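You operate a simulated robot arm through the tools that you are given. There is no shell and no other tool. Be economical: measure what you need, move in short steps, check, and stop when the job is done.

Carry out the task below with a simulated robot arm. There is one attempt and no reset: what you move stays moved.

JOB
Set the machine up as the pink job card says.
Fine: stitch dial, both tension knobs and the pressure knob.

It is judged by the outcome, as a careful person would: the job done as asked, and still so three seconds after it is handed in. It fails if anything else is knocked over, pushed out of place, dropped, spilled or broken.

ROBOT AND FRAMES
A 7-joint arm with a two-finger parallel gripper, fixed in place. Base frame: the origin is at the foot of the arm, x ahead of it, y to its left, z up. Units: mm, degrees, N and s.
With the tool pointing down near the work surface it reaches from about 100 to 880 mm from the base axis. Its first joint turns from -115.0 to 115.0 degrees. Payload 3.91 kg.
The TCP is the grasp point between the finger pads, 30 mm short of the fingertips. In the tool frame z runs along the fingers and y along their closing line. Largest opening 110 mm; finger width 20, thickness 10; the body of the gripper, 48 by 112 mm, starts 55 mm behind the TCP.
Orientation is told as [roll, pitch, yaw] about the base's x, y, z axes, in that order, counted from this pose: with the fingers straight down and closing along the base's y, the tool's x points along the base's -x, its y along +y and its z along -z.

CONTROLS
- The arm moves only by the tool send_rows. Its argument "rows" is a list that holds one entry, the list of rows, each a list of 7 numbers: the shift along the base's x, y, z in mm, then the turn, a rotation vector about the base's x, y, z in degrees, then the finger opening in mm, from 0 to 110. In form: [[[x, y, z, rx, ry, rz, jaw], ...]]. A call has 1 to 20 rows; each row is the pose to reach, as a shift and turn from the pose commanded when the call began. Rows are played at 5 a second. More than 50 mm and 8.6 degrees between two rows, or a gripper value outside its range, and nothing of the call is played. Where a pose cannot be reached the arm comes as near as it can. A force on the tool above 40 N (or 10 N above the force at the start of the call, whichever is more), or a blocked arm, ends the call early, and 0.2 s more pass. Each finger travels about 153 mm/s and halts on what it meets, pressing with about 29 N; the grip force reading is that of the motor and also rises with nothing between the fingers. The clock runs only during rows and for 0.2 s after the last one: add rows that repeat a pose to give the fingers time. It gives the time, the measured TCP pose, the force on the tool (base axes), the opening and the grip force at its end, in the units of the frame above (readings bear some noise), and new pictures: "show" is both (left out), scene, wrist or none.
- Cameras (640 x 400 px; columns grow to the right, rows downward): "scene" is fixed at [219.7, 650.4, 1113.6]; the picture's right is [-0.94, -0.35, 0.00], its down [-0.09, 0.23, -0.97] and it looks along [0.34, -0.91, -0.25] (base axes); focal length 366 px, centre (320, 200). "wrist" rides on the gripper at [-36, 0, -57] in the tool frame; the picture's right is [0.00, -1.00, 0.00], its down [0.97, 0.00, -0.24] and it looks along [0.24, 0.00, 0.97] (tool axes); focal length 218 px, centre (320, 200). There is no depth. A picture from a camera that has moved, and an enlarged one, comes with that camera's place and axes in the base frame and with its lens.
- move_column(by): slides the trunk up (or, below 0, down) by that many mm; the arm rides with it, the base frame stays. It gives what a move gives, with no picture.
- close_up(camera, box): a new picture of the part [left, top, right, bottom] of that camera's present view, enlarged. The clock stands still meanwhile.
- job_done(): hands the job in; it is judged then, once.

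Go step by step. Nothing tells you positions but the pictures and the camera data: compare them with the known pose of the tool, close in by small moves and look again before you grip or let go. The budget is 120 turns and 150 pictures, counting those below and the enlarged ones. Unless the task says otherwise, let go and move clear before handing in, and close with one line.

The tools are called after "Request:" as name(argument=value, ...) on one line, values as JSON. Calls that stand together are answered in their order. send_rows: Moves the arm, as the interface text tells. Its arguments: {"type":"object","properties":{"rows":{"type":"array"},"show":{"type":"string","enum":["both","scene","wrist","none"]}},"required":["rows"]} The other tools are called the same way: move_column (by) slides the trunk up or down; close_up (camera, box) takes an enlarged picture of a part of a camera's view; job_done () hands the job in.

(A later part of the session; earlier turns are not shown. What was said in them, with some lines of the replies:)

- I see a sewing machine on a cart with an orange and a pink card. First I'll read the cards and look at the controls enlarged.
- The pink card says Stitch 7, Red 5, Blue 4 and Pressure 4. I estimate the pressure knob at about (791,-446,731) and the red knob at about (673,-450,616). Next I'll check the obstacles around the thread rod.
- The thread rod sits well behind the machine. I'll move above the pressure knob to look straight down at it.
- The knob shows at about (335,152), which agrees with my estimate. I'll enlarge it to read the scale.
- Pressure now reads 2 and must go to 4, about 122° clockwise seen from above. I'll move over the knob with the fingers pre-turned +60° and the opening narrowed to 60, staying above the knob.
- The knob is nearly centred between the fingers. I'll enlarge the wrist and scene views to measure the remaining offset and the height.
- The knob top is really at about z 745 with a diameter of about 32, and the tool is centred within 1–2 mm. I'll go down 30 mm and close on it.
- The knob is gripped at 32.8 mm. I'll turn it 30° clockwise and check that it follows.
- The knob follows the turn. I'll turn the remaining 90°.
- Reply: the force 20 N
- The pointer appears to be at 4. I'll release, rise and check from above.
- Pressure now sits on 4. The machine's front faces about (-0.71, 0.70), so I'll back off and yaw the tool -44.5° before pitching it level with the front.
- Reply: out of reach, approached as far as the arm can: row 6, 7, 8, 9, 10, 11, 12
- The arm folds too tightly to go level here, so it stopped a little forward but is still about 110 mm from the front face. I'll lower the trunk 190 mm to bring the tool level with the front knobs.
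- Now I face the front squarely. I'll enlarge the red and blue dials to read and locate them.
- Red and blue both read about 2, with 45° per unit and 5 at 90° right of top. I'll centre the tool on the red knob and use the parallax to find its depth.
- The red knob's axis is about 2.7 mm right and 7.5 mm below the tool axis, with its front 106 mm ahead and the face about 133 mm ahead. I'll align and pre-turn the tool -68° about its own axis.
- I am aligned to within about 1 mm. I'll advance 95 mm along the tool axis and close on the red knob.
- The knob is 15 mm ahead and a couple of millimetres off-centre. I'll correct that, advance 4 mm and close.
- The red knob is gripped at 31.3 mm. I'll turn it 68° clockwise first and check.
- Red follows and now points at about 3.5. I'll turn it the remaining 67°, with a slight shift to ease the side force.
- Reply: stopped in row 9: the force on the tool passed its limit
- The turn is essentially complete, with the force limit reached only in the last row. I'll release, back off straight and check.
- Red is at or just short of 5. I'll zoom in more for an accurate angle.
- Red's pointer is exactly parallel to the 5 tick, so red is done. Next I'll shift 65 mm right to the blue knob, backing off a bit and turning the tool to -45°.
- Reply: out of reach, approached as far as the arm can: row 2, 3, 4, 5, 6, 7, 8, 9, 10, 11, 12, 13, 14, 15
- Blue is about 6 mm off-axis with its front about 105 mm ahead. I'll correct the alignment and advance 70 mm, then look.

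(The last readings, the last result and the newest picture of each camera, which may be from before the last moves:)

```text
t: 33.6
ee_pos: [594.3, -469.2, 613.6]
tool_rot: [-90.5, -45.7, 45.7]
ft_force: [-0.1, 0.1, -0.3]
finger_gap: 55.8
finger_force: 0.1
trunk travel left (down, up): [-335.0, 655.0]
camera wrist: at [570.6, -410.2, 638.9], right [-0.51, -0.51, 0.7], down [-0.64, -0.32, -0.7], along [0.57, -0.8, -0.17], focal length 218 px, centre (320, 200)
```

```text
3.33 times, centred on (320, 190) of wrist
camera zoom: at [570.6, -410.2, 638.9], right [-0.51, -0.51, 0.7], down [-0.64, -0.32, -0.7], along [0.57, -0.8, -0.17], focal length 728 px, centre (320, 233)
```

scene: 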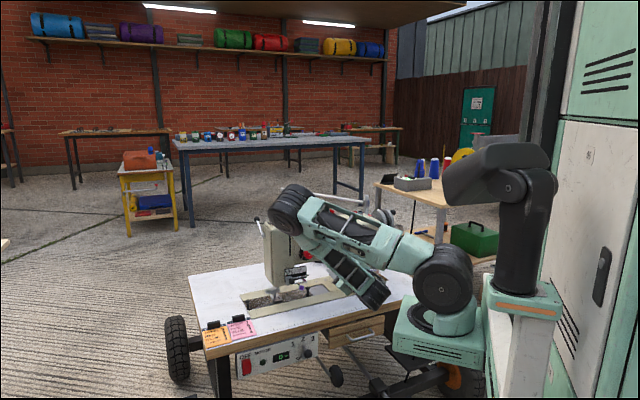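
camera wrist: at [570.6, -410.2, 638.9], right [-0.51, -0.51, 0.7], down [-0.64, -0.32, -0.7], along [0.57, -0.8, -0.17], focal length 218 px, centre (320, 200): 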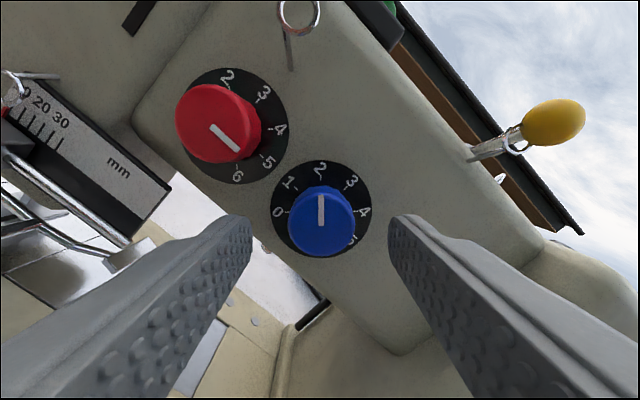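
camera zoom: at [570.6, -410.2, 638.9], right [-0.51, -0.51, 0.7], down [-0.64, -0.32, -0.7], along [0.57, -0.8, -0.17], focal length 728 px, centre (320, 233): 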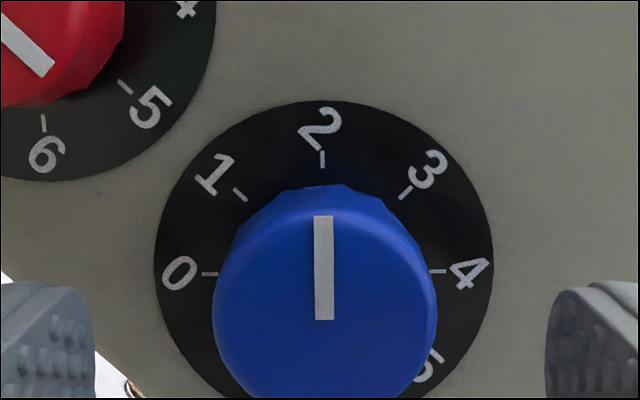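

Blue is centred within 2 mm and 38 mm ahead. I'll advance 28 mm and close.

Request:
send_rows(rows=[[[7, -6, 1.9, 0, 0, 0, 52], [14, -12.5, 1.9, 0, 0, 0, 50], [20.5, -19, 1.9, 0, 0, 0, 48], [20.5, -19, 1.9, 0, 0, 0, 36], [20.5, -19, 1.9, 0, 0, 0, 26], [20.5, -19, 1.9, 0, 0, 0, 26]]], show="wrist")

```text
t: 35.0
ee_pos: [613.7, -487.8, 617.1]
tool_rot: [-90.5, -45.7, 45.7]
ft_force: [2.5, -0.6, 2.0]
finger_gap: 31.0
finger_force: 44.5
trunk travel left (down, up): [-335.0, 655.0]
camera wrist: at [591.1, -428.2, 641.6], right [-0.51, -0.51, 0.7], down [-0.64, -0.32, -0.7], along [0.57, -0.8, -0.17], focal length 218 px, centre (320, 200)
```

wrist: 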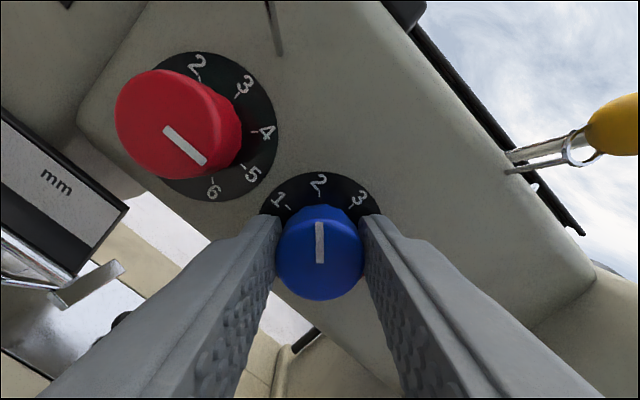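

Blue is gripped at 31 mm. I'll turn it 90° clockwise.

Request:
send_rows(rows=[[[0, 0, 0, 5.81, -5.73, 0, 26], [0, 0, 0, 11.62, -11.45, 0, 26], [0, 0, 0, 17.4, -17.2, 0, 26], [0, 0, 0, 23.2, -22.9, 0, 26], [0, 0, 0, 29, -28.6, 0, 26], [0, 0, 0, 34.9, -34.4, 0, 26], [0, 0, 0, 40.7, -40.1, 0, 26], [0, 0, 0, 46.5, -45.8, 0, 26], [0, 0, 0, 52.3, -51.5, 0, 26], [0, 0, 0, 58.1, -57.3, 0, 26], [0, 0, 0, 63.9, -63, 0, 26], [0, 0, 0, 63.9, -63, 0, 26]]], show="wrist")

Request:
close_up(camera="wrist", box=[240, 150, 400, 270])

```text
t: 37.6
ee_pos: [612.3, -489.7, 616.4]
tool_rot: [90.1, -44.6, -135.5]
ft_force: [-11.5, -29.4, 7.2]
finger_gap: 30.9
finger_force: 45.0
trunk travel left (down, up): [-335.0, 655.0]
camera wrist: at [552.5, -465.5, 641.0], right [-0.5, -0.49, -0.71], down [0.32, 0.66, -0.68], along [0.8, -0.57, -0.17], focal length 218 px, centre (320, 200)
```

wrist: 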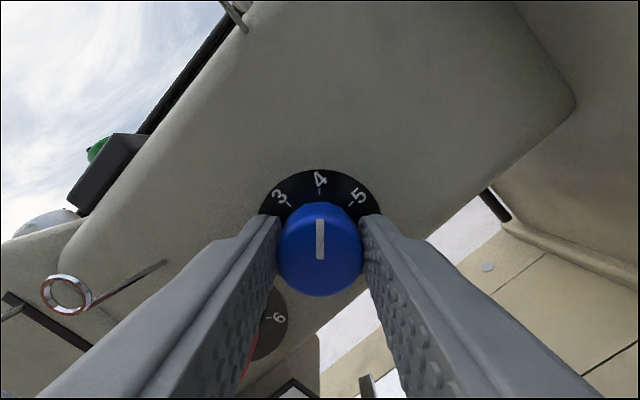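

```text
3.33 times, centred on (320, 210) of wrist
camera zoom: at [552.5, -465.5, 641.0], right [-0.5, -0.49, -0.71], down [0.32, 0.66, -0.68], along [0.8, -0.57, -0.17], focal length 728 px, centre (320, 167)
```

zoom: 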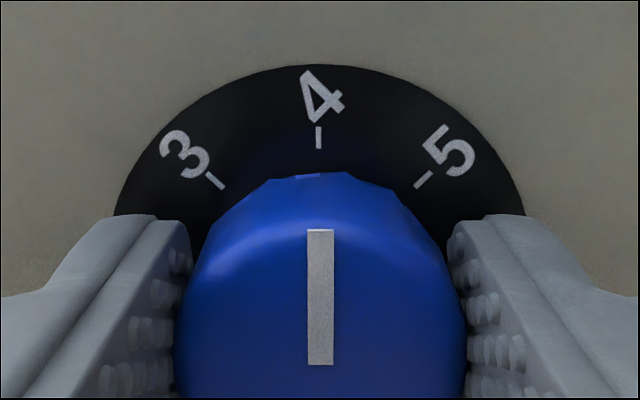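

Blue sits exactly on 4. I'll ease the side force, release, back off and look again.

Request:
send_rows(rows=[[[-1, -1, 0, 0, 0, 0, 26], [-1, -1, 0, 0, 0, 0, 40], [-1, -1, 0, 0, 0, 0, 48], [-1, -1, 0, 0, 0, 0, 48], [-14, 12, 0, 0, 0, 0, 50], [-35, 33, 0, 0, 0, 0, 60], [-52, 50, 0, 0, 0, 0, 60], [-52, 50, 0, 0, 0, 0, 60]]], show="wrist")

Request:
close_up(camera="wrist", box=[240, 120, 400, 240])

```text
t: 39.4
ee_pos: [561.2, -437.9, 616.3]
tool_rot: [89.9, -44.4, -134.9]
ft_force: [0.4, 0.0, 0.7]
finger_gap: 60.1
finger_force: 0.0
trunk travel left (down, up): [-335.0, 655.0]
camera wrist: at [502.0, -414.5, 641.4], right [-0.5, -0.5, -0.71], down [0.32, 0.66, -0.68], along [0.81, -0.57, -0.17], focal length 218 px, centre (320, 200)
```

wrist: 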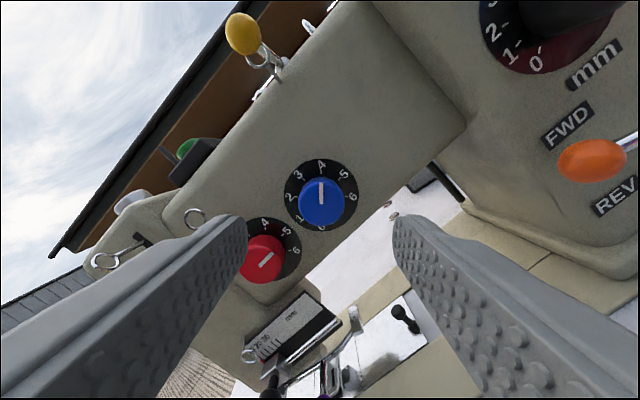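

```text
3.33 times, centred on (320, 180) of wrist
camera zoom: at [502.0, -414.5, 641.4], right [-0.5, -0.5, -0.71], down [0.32, 0.66, -0.68], along [0.81, -0.57, -0.17], focal length 728 px, centre (320, 267)
```

zoom: 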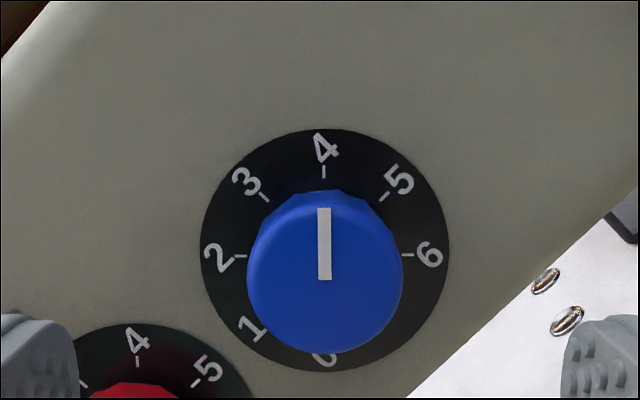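

Blue is right. Next is the stitch dial, about 155 mm further right. To avoid the folded-arm limit I'll raise the trunk 150 mm and bring the tool back down while levelling its roll.

Request:
move_column(by=150)

Request:
send_rows(rows=[[[-5, 5, -25, -5.3, 5.3, 0, 60], [-10, 10, -50, -10.6, 10.5, 0, 60], [-15, 15, -75, -16, 15.7, 0, 60], [-21, 21, -100, -21.3, 21, 0, 60], [-26, 26, -125, -26.6, 26.2, 0, 60], [-31, 31, -150, -31.9, 31.4, 0, 60], [-31, 31, -150, -31.9, 31.4, 0, 60]]], show="wrist")

```text
t: 41.2
ee_pos: [561.1, -436.9, 765.6]
tool_rot: [90.0, -44.5, -134.8]
ft_force: [-0.6, -0.1, 0.5]
finger_gap: 60.1
finger_force: 0.1
trunk travel left (down, up): [-485.0, 505.0]
```

```text
t: 42.8
ee_pos: [530.7, -407.1, 616.0]
tool_rot: [116.2, -89.3, -161.2]
ft_force: [-0.2, 0.1, 0.1]
finger_gap: 60.3
finger_force: 0.0
trunk travel left (down, up): [-485.0, 505.0]
camera wrist: at [488.9, -365.3, 652.3], right [-0.71, -0.71, -0.01], down [-0.16, 0.17, -0.97], along [0.69, -0.68, -0.24], focal length 218 px, centre (320, 200)
```

wrist: 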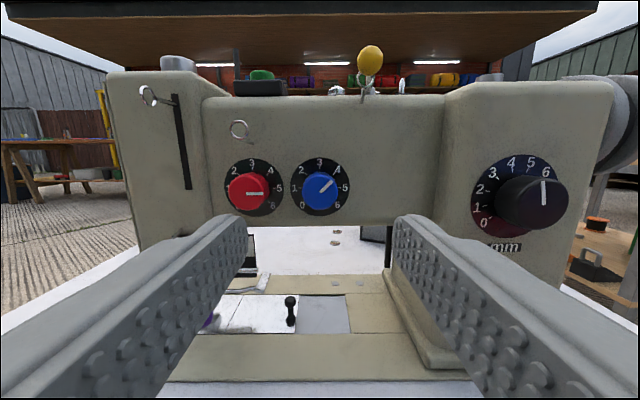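

I reached that pose and the stitch dial is in view on the right. I'll move about 146 mm right along the machine.

Request:
send_rows(rows=[[[-26, -26, 0, 0, 0, 0, 80], [-51, -52, 0, 0, 0, 0, 80], [-77, -78, 0, 0, 0, 0, 80], [-102, -104, 0, 0, 0, 0, 80], [-102, -104, 0, 0, 0, 0, 80]]], show="both")

Request:
close_up(camera="wrist", box=[240, 130, 400, 250])

```text
t: 44.0
ee_pos: [427.5, -509.4, 616.2]
tool_rot: [111.4, -89.1, -156.3]
ft_force: [0.1, 0.0, 0.2]
finger_gap: 80.0
finger_force: 0.0
trunk travel left (down, up): [-485.0, 505.0]
camera wrist: at [385.9, -470.0, 652.1], right [-0.71, -0.71, -0.01], down [-0.16, 0.17, -0.97], along [0.69, -0.68, -0.24], focal length 218 px, centre (320, 200)
```

scene: 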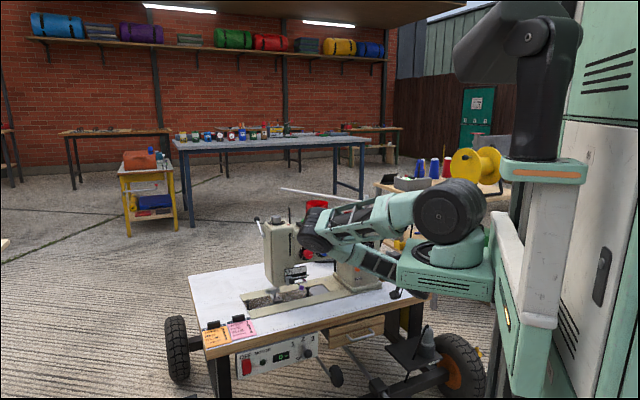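
wrist: 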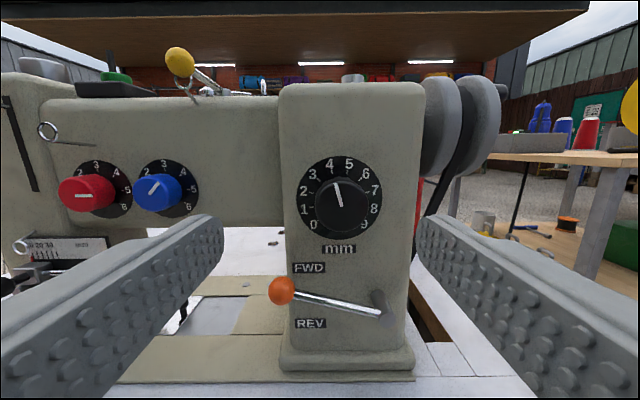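

```text
3.33 times, centred on (320, 190) of wrist
camera zoom: at [385.9, -470.0, 652.1], right [-0.71, -0.71, -0.01], down [-0.16, 0.17, -0.97], along [0.69, -0.68, -0.24], focal length 728 px, centre (320, 233)
```

zoom: 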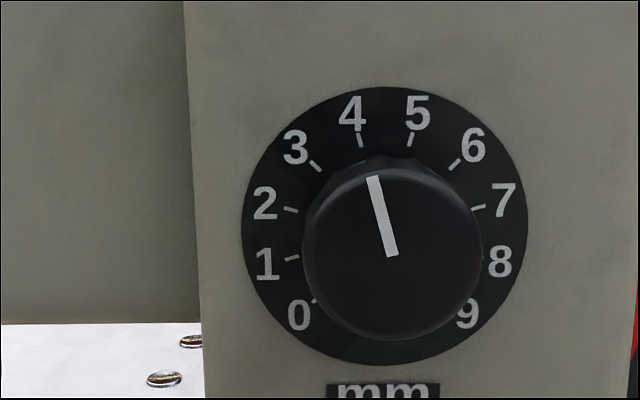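

The stitch dial reads 4, with 30° per unit, so 7 is 90° clockwise. The axis is about 17 mm right and 9 mm below the tool, so I'll align and advance 60 mm before checking.

Request:
send_rows(rows=[[[-6, -6, -5, 0, 0, 0, 70], [-12, -12, -9, 0, 0, 0, 64], [2, -26, -9, 0, 0, 0, 64], [16, -40, -9, 0, 0, 0, 64], [30.6, -54, -9, 0, 0, 0, 64], [30.6, -54, -9, 0, 0, 0, 64]]], show="both")

Request:
close_up(camera="wrist", box=[240, 150, 400, 270])

```text
t: 45.4
ee_pos: [457.5, -566.6, 605.4]
tool_rot: [110.6, -89.2, -155.3]
ft_force: [0.4, 1.2, -1.2]
finger_gap: 64.0
finger_force: 0.2
trunk travel left (down, up): [-485.0, 505.0]
camera wrist: at [417.0, -524.0, 642.0], right [-0.71, -0.71, -0.01], down [-0.16, 0.17, -0.97], along [0.69, -0.68, -0.24], focal length 218 px, centre (320, 200)
```

scene: 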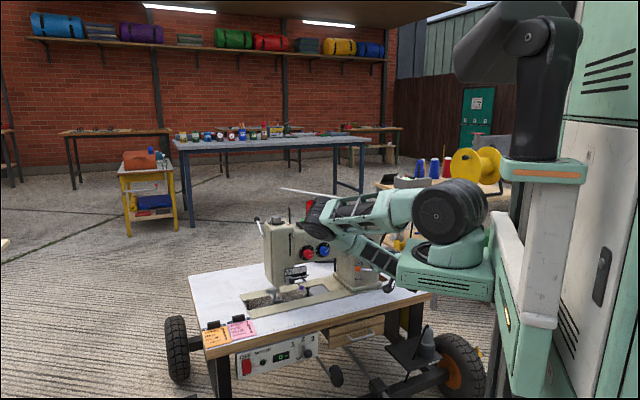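
wrist: 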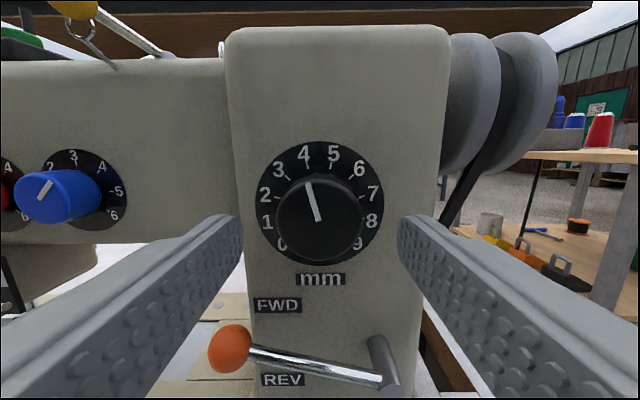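

```text
3.33 times, centred on (320, 210) of wrist
camera zoom: at [417.0, -524.0, 642.0], right [-0.71, -0.71, -0.01], down [-0.16, 0.17, -0.97], along [0.69, -0.68, -0.24], focal length 728 px, centre (320, 167)
```

zoom: 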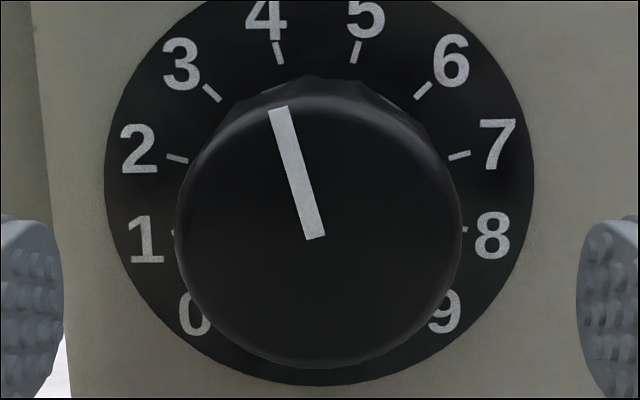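

The knob is centred, about 44 mm ahead with a diameter of 42. I'll advance 29 mm and close.

Request:
send_rows(rows=[[[8, -8, 0, 0, 0, 0, 62], [16, -16, 0, 0, 0, 0, 60], [20.6, -20.3, -0.5, 0, 0, 0, 60], [20.6, -20.3, -0.5, 0, 0, 0, 46], [20.6, -20.3, -0.5, 0, 0, 0, 36], [20.6, -20.3, -0.5, 0, 0, 0, 36]]], show="wrist")

```text
t: 46.8
ee_pos: [479.6, -585.8, 606.6]
tool_rot: [110.5, -89.2, -155.2]
ft_force: [1.8, 1.0, -0.4]
finger_gap: 39.5
finger_force: 45.2
trunk travel left (down, up): [-485.0, 505.0]
camera wrist: at [438.1, -544.6, 641.5], right [-0.7, -0.71, -0.01], down [-0.16, 0.17, -0.97], along [0.69, -0.68, -0.24], focal length 218 px, centre (320, 200)
```

wrist: 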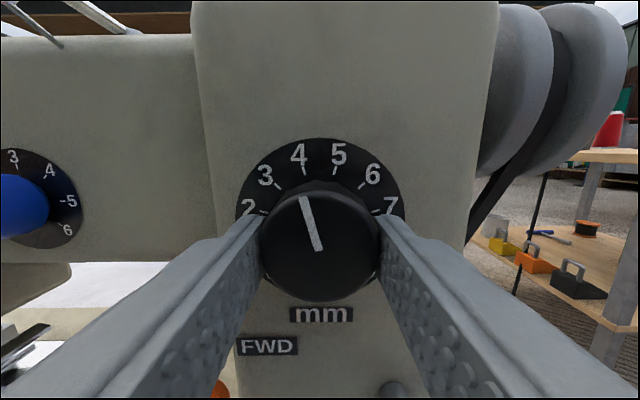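

The stitch knob is gripped. I'll turn it 90° clockwise.

Request:
send_rows(rows=[[[0, 0, 0, 5.81, -5.73, 0, 36], [0, 0, 0, 11.62, -11.45, 0, 36], [0, 0, 0, 17.4, -17.2, 0, 36], [0, 0, 0, 23.2, -22.9, 0, 36], [0, 0, 0, 29, -28.6, 0, 36], [0, 0, 0, 34.9, -34.4, 0, 36]]], show="both")

```text
t: 48.2
ee_pos: [481.1, -584.1, 607.3]
tool_rot: [90.1, -40.2, -134.9]
ft_force: [19.5, 7.5, 3.6]
finger_gap: 39.7
finger_force: 45.0
trunk travel left (down, up): [-485.0, 505.0]
camera wrist: at [420.7, -562.5, 630.2], right [-0.45, -0.46, -0.76], down [0.35, 0.7, -0.63], along [0.82, -0.55, -0.15], focal length 218 px, centre (320, 200)
```

scene: 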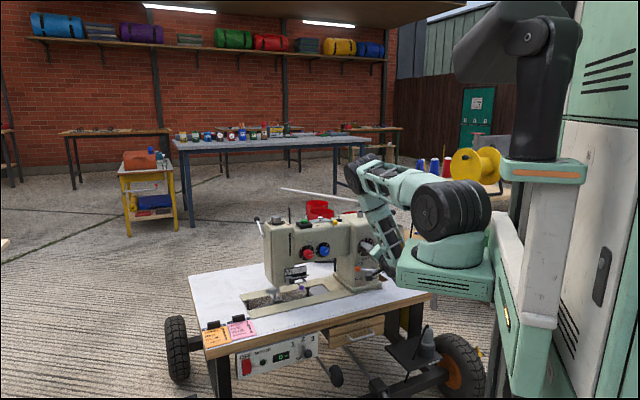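
wrist: 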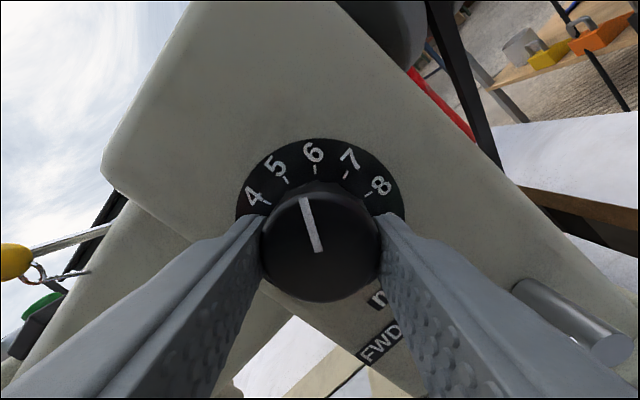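

It is following, now near 5.7, with elbow swung to the right. I'll finish the last 40.5° with a small easing shift.

Request:
send_rows(rows=[[[0.7, 0.7, 0, 5.75, -5.67, 0, 36], [0.7, 0.7, 0, 11.5, -11.34, 0, 36], [0.7, 0.7, 0, 17.25, -17, 0, 36], [0.7, 0.7, 0, 23, -22.7, 0, 36], [0.7, 0.7, 0, 28.75, -28.35, 0, 36], [0.7, 0.7, 0, 28.75, -28.35, 0, 36]]], show="both")

Request:
close_up(camera="wrist", box=[240, 130, 400, 250])

```text
t: 49.6
ee_pos: [481.2, -583.7, 608.0]
tool_rot: [90.0, 0.2, -134.7]
ft_force: [17.9, 10.5, 31.7]
finger_gap: 39.5
finger_force: 45.2
trunk travel left (down, up): [-485.0, 505.0]
camera wrist: at [415.1, -568.2, 608.7], right [0.0, 0.0, -1.0], down [0.51, 0.86, 0.0], along [0.86, -0.51, 0.0], focal length 218 px, centre (320, 200)
```

scene: 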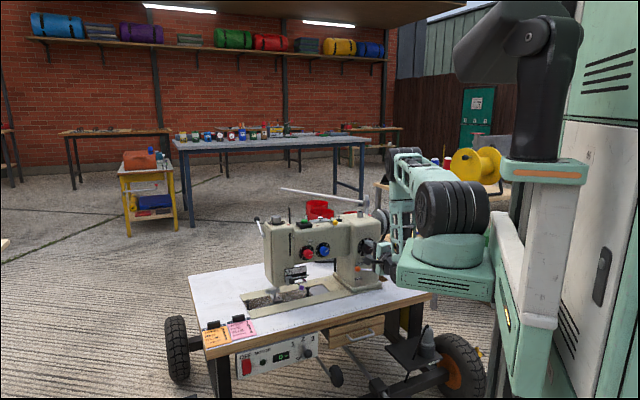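
wrist: 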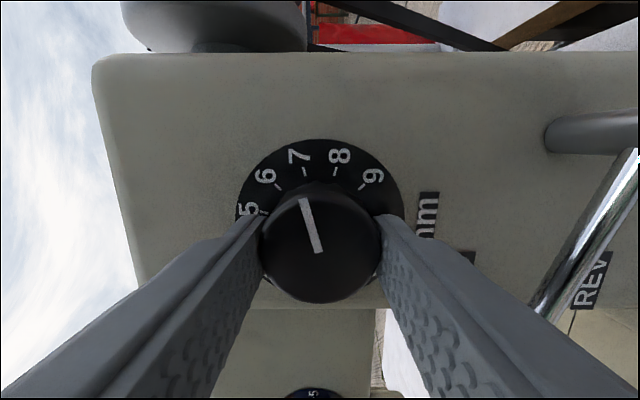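

```text
3.33 times, centred on (320, 190) of wrist
camera zoom: at [415.1, -568.2, 608.7], right [0.0, 0.0, -1.0], down [0.51, 0.86, 0.0], along [0.86, -0.51, 0.0], focal length 728 px, centre (320, 233)
```

zoom: 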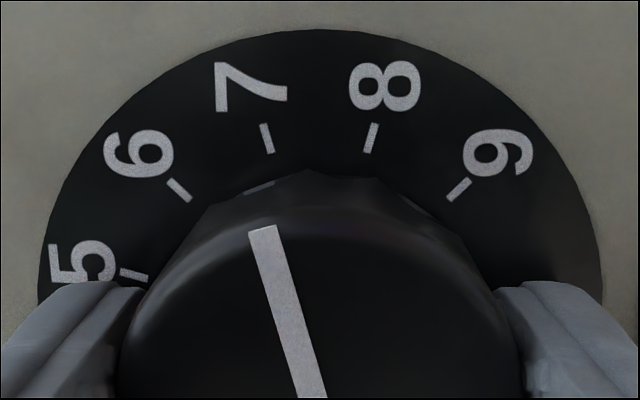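

Stitch points at 7. I'll ease the side load, release and back straight out.

Request:
send_rows(rows=[[[0.7, 0.7, 1.5, 0, 0, 0, 36], [0.7, 0.7, 1.5, 0, 0, 0, 46], [0.7, 0.7, 1.5, 0, 0, 0, 54], [0.7, 0.7, 1.5, 0, 0, 0, 54], [-9.3, 10.6, 1.5, 0, 0, 0, 54], [-27, 28, 1.5, 0, 0, 0, 54], [-48, 48, 1.5, 0, 0, 0, 54], [-48, 48, 1.5, 0, 0, 0, 54]]], show="both")

Request:
close_up(camera="wrist", box=[240, 110, 400, 230])

```text
t: 51.4
ee_pos: [432.4, -536.0, 608.4]
tool_rot: [89.8, 0.2, -134.9]
ft_force: [1.2, 0.3, 0.2]
finger_gap: 54.3
finger_force: 0.0
trunk travel left (down, up): [-485.0, 505.0]
camera wrist: at [365.3, -519.9, 608.0], right [0.0, 0.0, -1.0], down [0.51, 0.86, 0.0], along [0.86, -0.51, 0.0], focal length 218 px, centre (320, 200)
```

scene: 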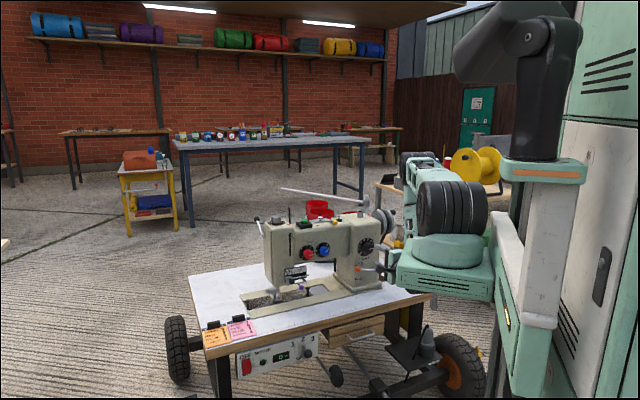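
wrist: 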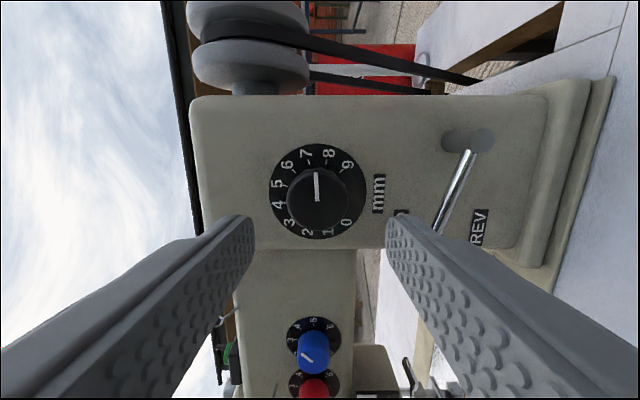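

```text
3.33 times, centred on (320, 170) of wrist
camera zoom: at [365.3, -519.9, 608.0], right [0.0, 0.0, -1.0], down [0.51, 0.86, 0.0], along [0.86, -0.51, 0.0], focal length 728 px, centre (320, 300)
```

zoom: 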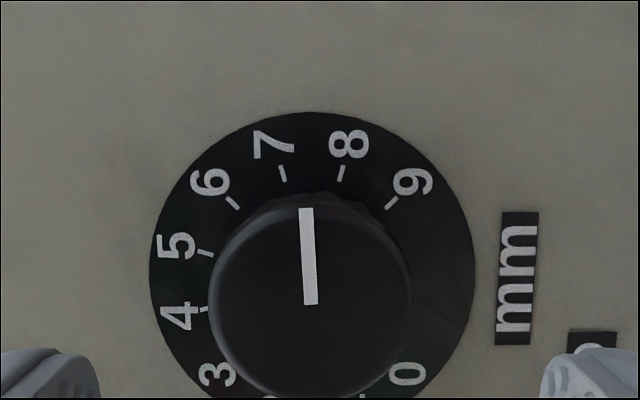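

On release the stitch pointer slipped about 13° past 7. I'll re-centre (about 2 mm up), re-grip and turn it back.

Request:
send_rows(rows=[[[17, -17, 2, 0, 0, 0, 56], [34, -34, 2, 0, 0, 0, 56], [42, -41.5, 2, 0, 0, 0, 56], [49, -48.3, 2, 0, 0, 0, 56], [49, -48.3, 2, 0, 0, 0, 56]]], show="wrist")

Request:
close_up(camera="wrist", box=[240, 130, 400, 250])

```text
t: 52.6
ee_pos: [482.1, -584.4, 611.2]
tool_rot: [89.9, 0.1, -134.9]
ft_force: [0.2, 0.0, 0.7]
finger_gap: 56.0
finger_force: 0.1
trunk travel left (down, up): [-485.0, 505.0]
camera wrist: at [415.1, -568.6, 610.9], right [0.0, 0.0, -1.0], down [0.51, 0.86, 0.0], along [0.86, -0.51, 0.0], focal length 218 px, centre (320, 200)
```

wrist: 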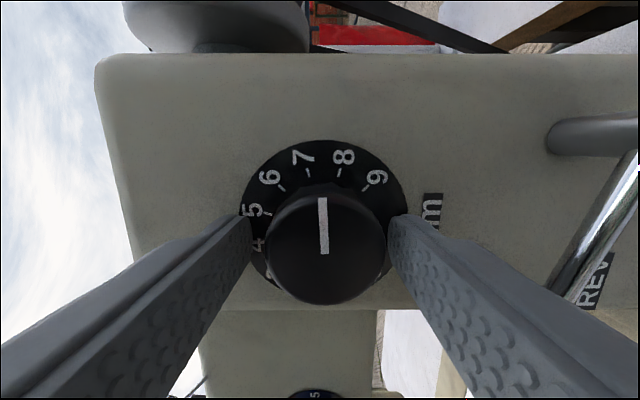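

```text
3.33 times, centred on (320, 190) of wrist
camera zoom: at [415.1, -568.6, 610.9], right [0.0, 0.0, -1.0], down [0.51, 0.86, 0.0], along [0.86, -0.51, 0.0], focal length 728 px, centre (320, 233)
```

zoom: 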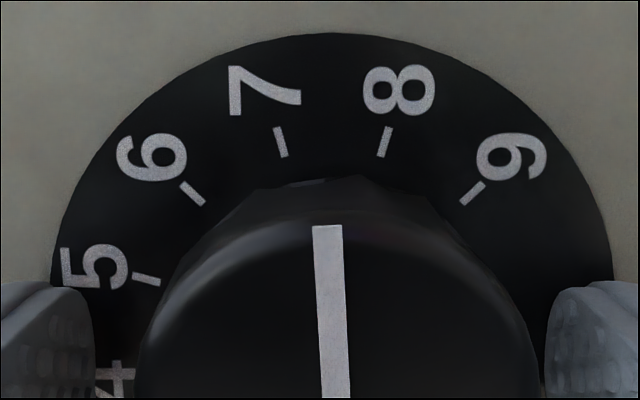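

The knob axis is about 3 mm toward the handwheel side and 1.6 mm lower than the tool axis. I'll correct both and close gently.

Request:
send_rows(rows=[[[-2, -2, -1.6, 0, 0, 0, 54], [-2, -2, -1.6, 0, 0, 0, 46], [-2, -2, -1.6, 0, 0, 0, 36], [-2, -2, -1.6, 0, 0, 0, 36]]], show="wrist")

Request:
close_up(camera="wrist", box=[240, 130, 400, 250])

```text
t: 53.6
ee_pos: [479.0, -587.1, 610.5]
tool_rot: [89.8, 0.2, -134.9]
ft_force: [0.3, 1.1, 1.8]
finger_gap: 39.1
finger_force: 44.9
trunk travel left (down, up): [-485.0, 505.0]
camera wrist: at [413.1, -570.4, 609.2], right [0.0, 0.0, -1.0], down [0.51, 0.86, 0.0], along [0.86, -0.51, 0.0], focal length 218 px, centre (320, 200)
```

wrist: 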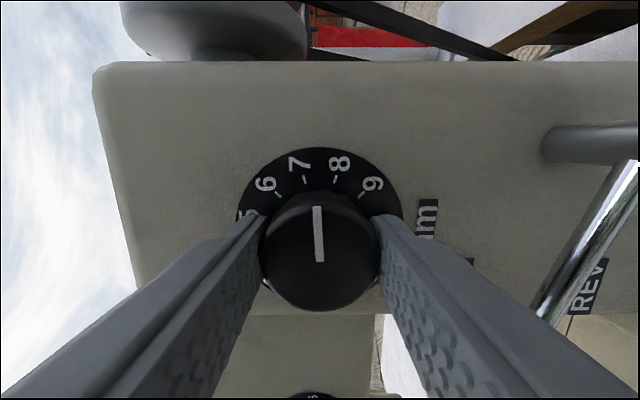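

```text
3.33 times, centred on (320, 190) of wrist
camera zoom: at [413.1, -570.4, 609.2], right [0.0, 0.0, -1.0], down [0.51, 0.86, 0.0], along [0.86, -0.51, 0.0], focal length 728 px, centre (320, 233)
```

zoom: 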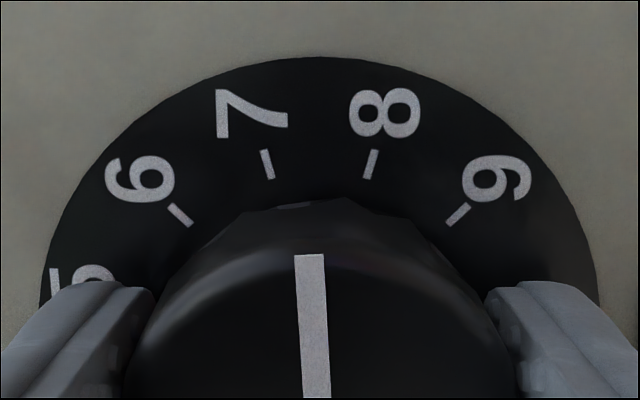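

The grip is centred with almost no load. I'll turn back 12.5° and look.

Request:
send_rows(rows=[[[0, 0, 0, -4.45, 4.4, 0, 36], [0, 0, 0, -8.9, 8.75, 0, 36], [0, 0, 0, -8.9, 8.75, 0, 36]]], show="none")

Request:
close_up(camera="wrist", box=[240, 130, 400, 250])

```text
t: 54.4
ee_pos: [478.6, -586.8, 608.8]
tool_rot: [89.9, -12.5, -135.0]
ft_force: [-0.3, 1.1, 6.4]
finger_gap: 38.8
finger_force: 44.4
trunk travel left (down, up): [-485.0, 505.0]
```

```text
3.33 times, centred on (320, 190) of wrist
camera zoom: at [413.7, -569.8, 617.0], right [-0.15, -0.15, -0.98], down [0.5, 0.84, -0.21], along [0.85, -0.52, -0.05], focal length 728 px, centre (320, 233)
```

zoom: 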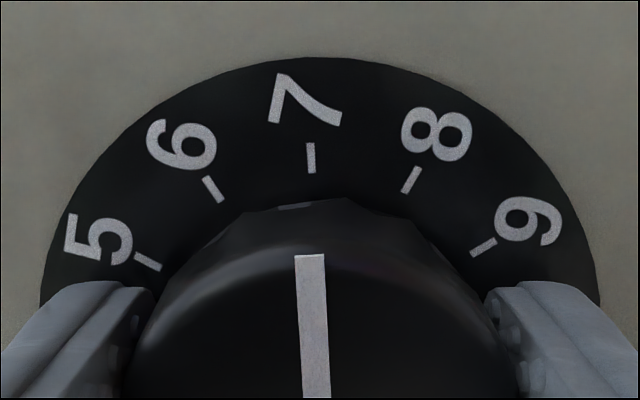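

The pointer is now parallel to the 7 tick with little load. I'll release without any shift, back out and check.

Request:
send_rows(rows=[[[0, 0, 0, 0, 0, 0, 42], [0, 0, 0, 0, 0, 0, 50], [0, 0, 0, 0, 0, 0, 54], [-10, 10, 0, 0, 0, 0, 54], [-28, 28, 0, 0, 0, 0, 54], [-49, 49, 0, 0, 0, 0, 54], [-49, 49, 0, 0, 0, 0, 54]]], show="wrist")

Request:
close_up(camera="wrist", box=[260, 120, 372, 190])

```text
t: 56.0
ee_pos: [430.5, -536.3, 609.1]
tool_rot: [89.7, -12.4, -134.9]
ft_force: [0.8, 0.3, 0.8]
finger_gap: 54.2
finger_force: 0.0
trunk travel left (down, up): [-485.0, 505.0]
camera wrist: at [365.6, -520.0, 617.7], right [-0.15, -0.15, -0.98], down [0.5, 0.84, -0.21], along [0.85, -0.52, -0.05], focal length 218 px, centre (320, 200)
```

wrist: 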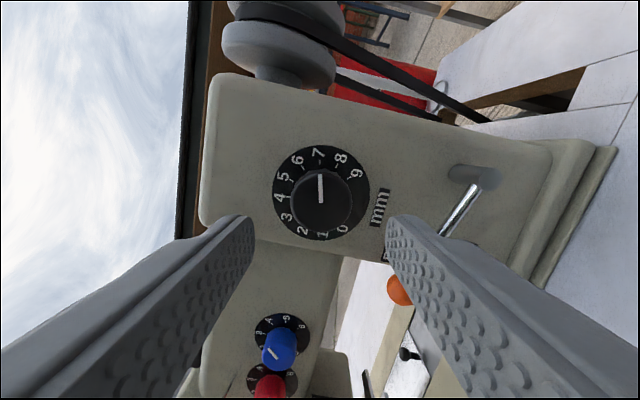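

```text
5.71 times, centred on (316, 155) of wrist
camera zoom: at [365.6, -520.0, 617.7], right [-0.15, -0.15, -0.98], down [0.5, 0.84, -0.21], along [0.85, -0.52, -0.05], focal length 1247 px, centre (343, 457)
```

zoom: 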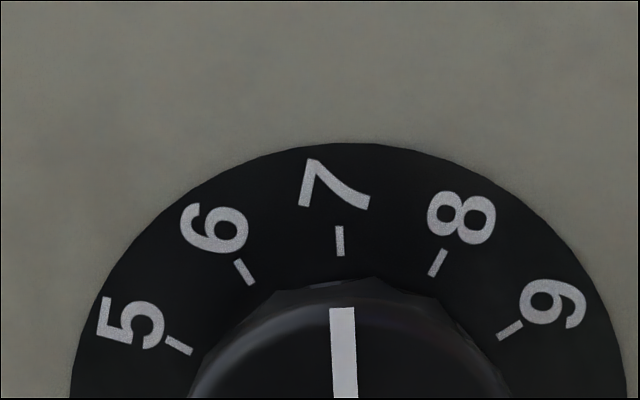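

Stitch holds at 7. I'll back off further and take a final look at everything from the scene camera.

Request:
send_rows(rows=[[[-15, 15, 5, 0, 0, 0, 54], [-30, 30, 10, 0, 0, 0, 54], [-30, 30, 10, 0, 0, 0, 54]]], show="scene")

Request:
close_up(camera="scene", box=[250, 190, 410, 290])

Request:
close_up(camera="wrist", box=[230, 120, 390, 240])

```text
t: 56.8
ee_pos: [400.9, -507.8, 618.4]
tool_rot: [89.8, -12.4, -134.8]
ft_force: [1.0, -0.5, -1.3]
finger_gap: 53.7
finger_force: 0.1
trunk travel left (down, up): [-485.0, 505.0]
```

scene: 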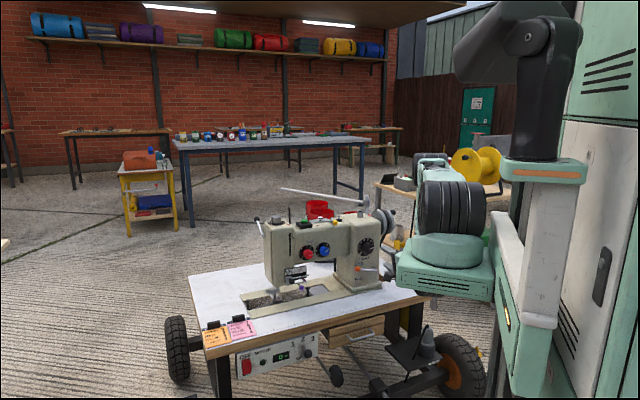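

```text
4.00 times, centred on (330, 240) of scene
camera zoom: at [219.7, 650.4, 1113.6], right [-0.94, -0.35, 0.0], down [-0.09, 0.23, -0.97], along [0.34, -0.91, -0.25], focal length 1462 px, centre (280, 40)
```

zoom: 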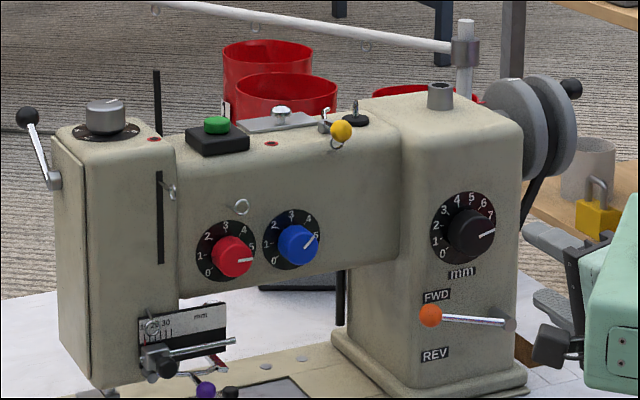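

```text
3.33 times, centred on (310, 180) of wrist
camera zoom: at [334.2, -491.0, 625.9], right [-0.15, -0.15, -0.98], down [0.5, 0.84, -0.21], along [0.85, -0.52, -0.05], focal length 728 px, centre (353, 267)
```

zoom: 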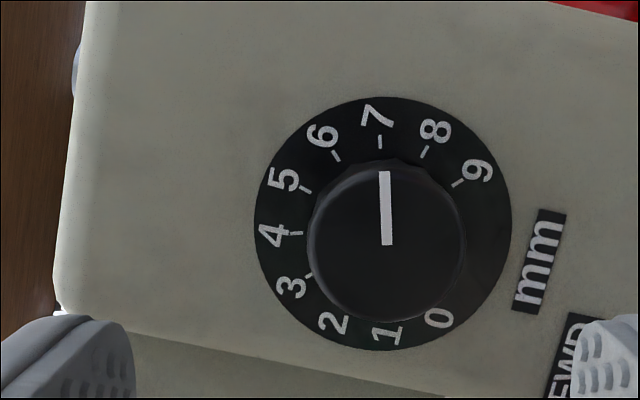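

Stitch, red, blue and pressure read 7, 5, 4 and 4. Nothing else has moved and the arm is clear, so I'm handing in.

Request:
job_done()

```text
The job is handed in.
```

The machine is set as the pink card says: stitch 7, red tension 5, blue tension 4 and pressure 4, each pointer within about 2° of its mark when last checked.
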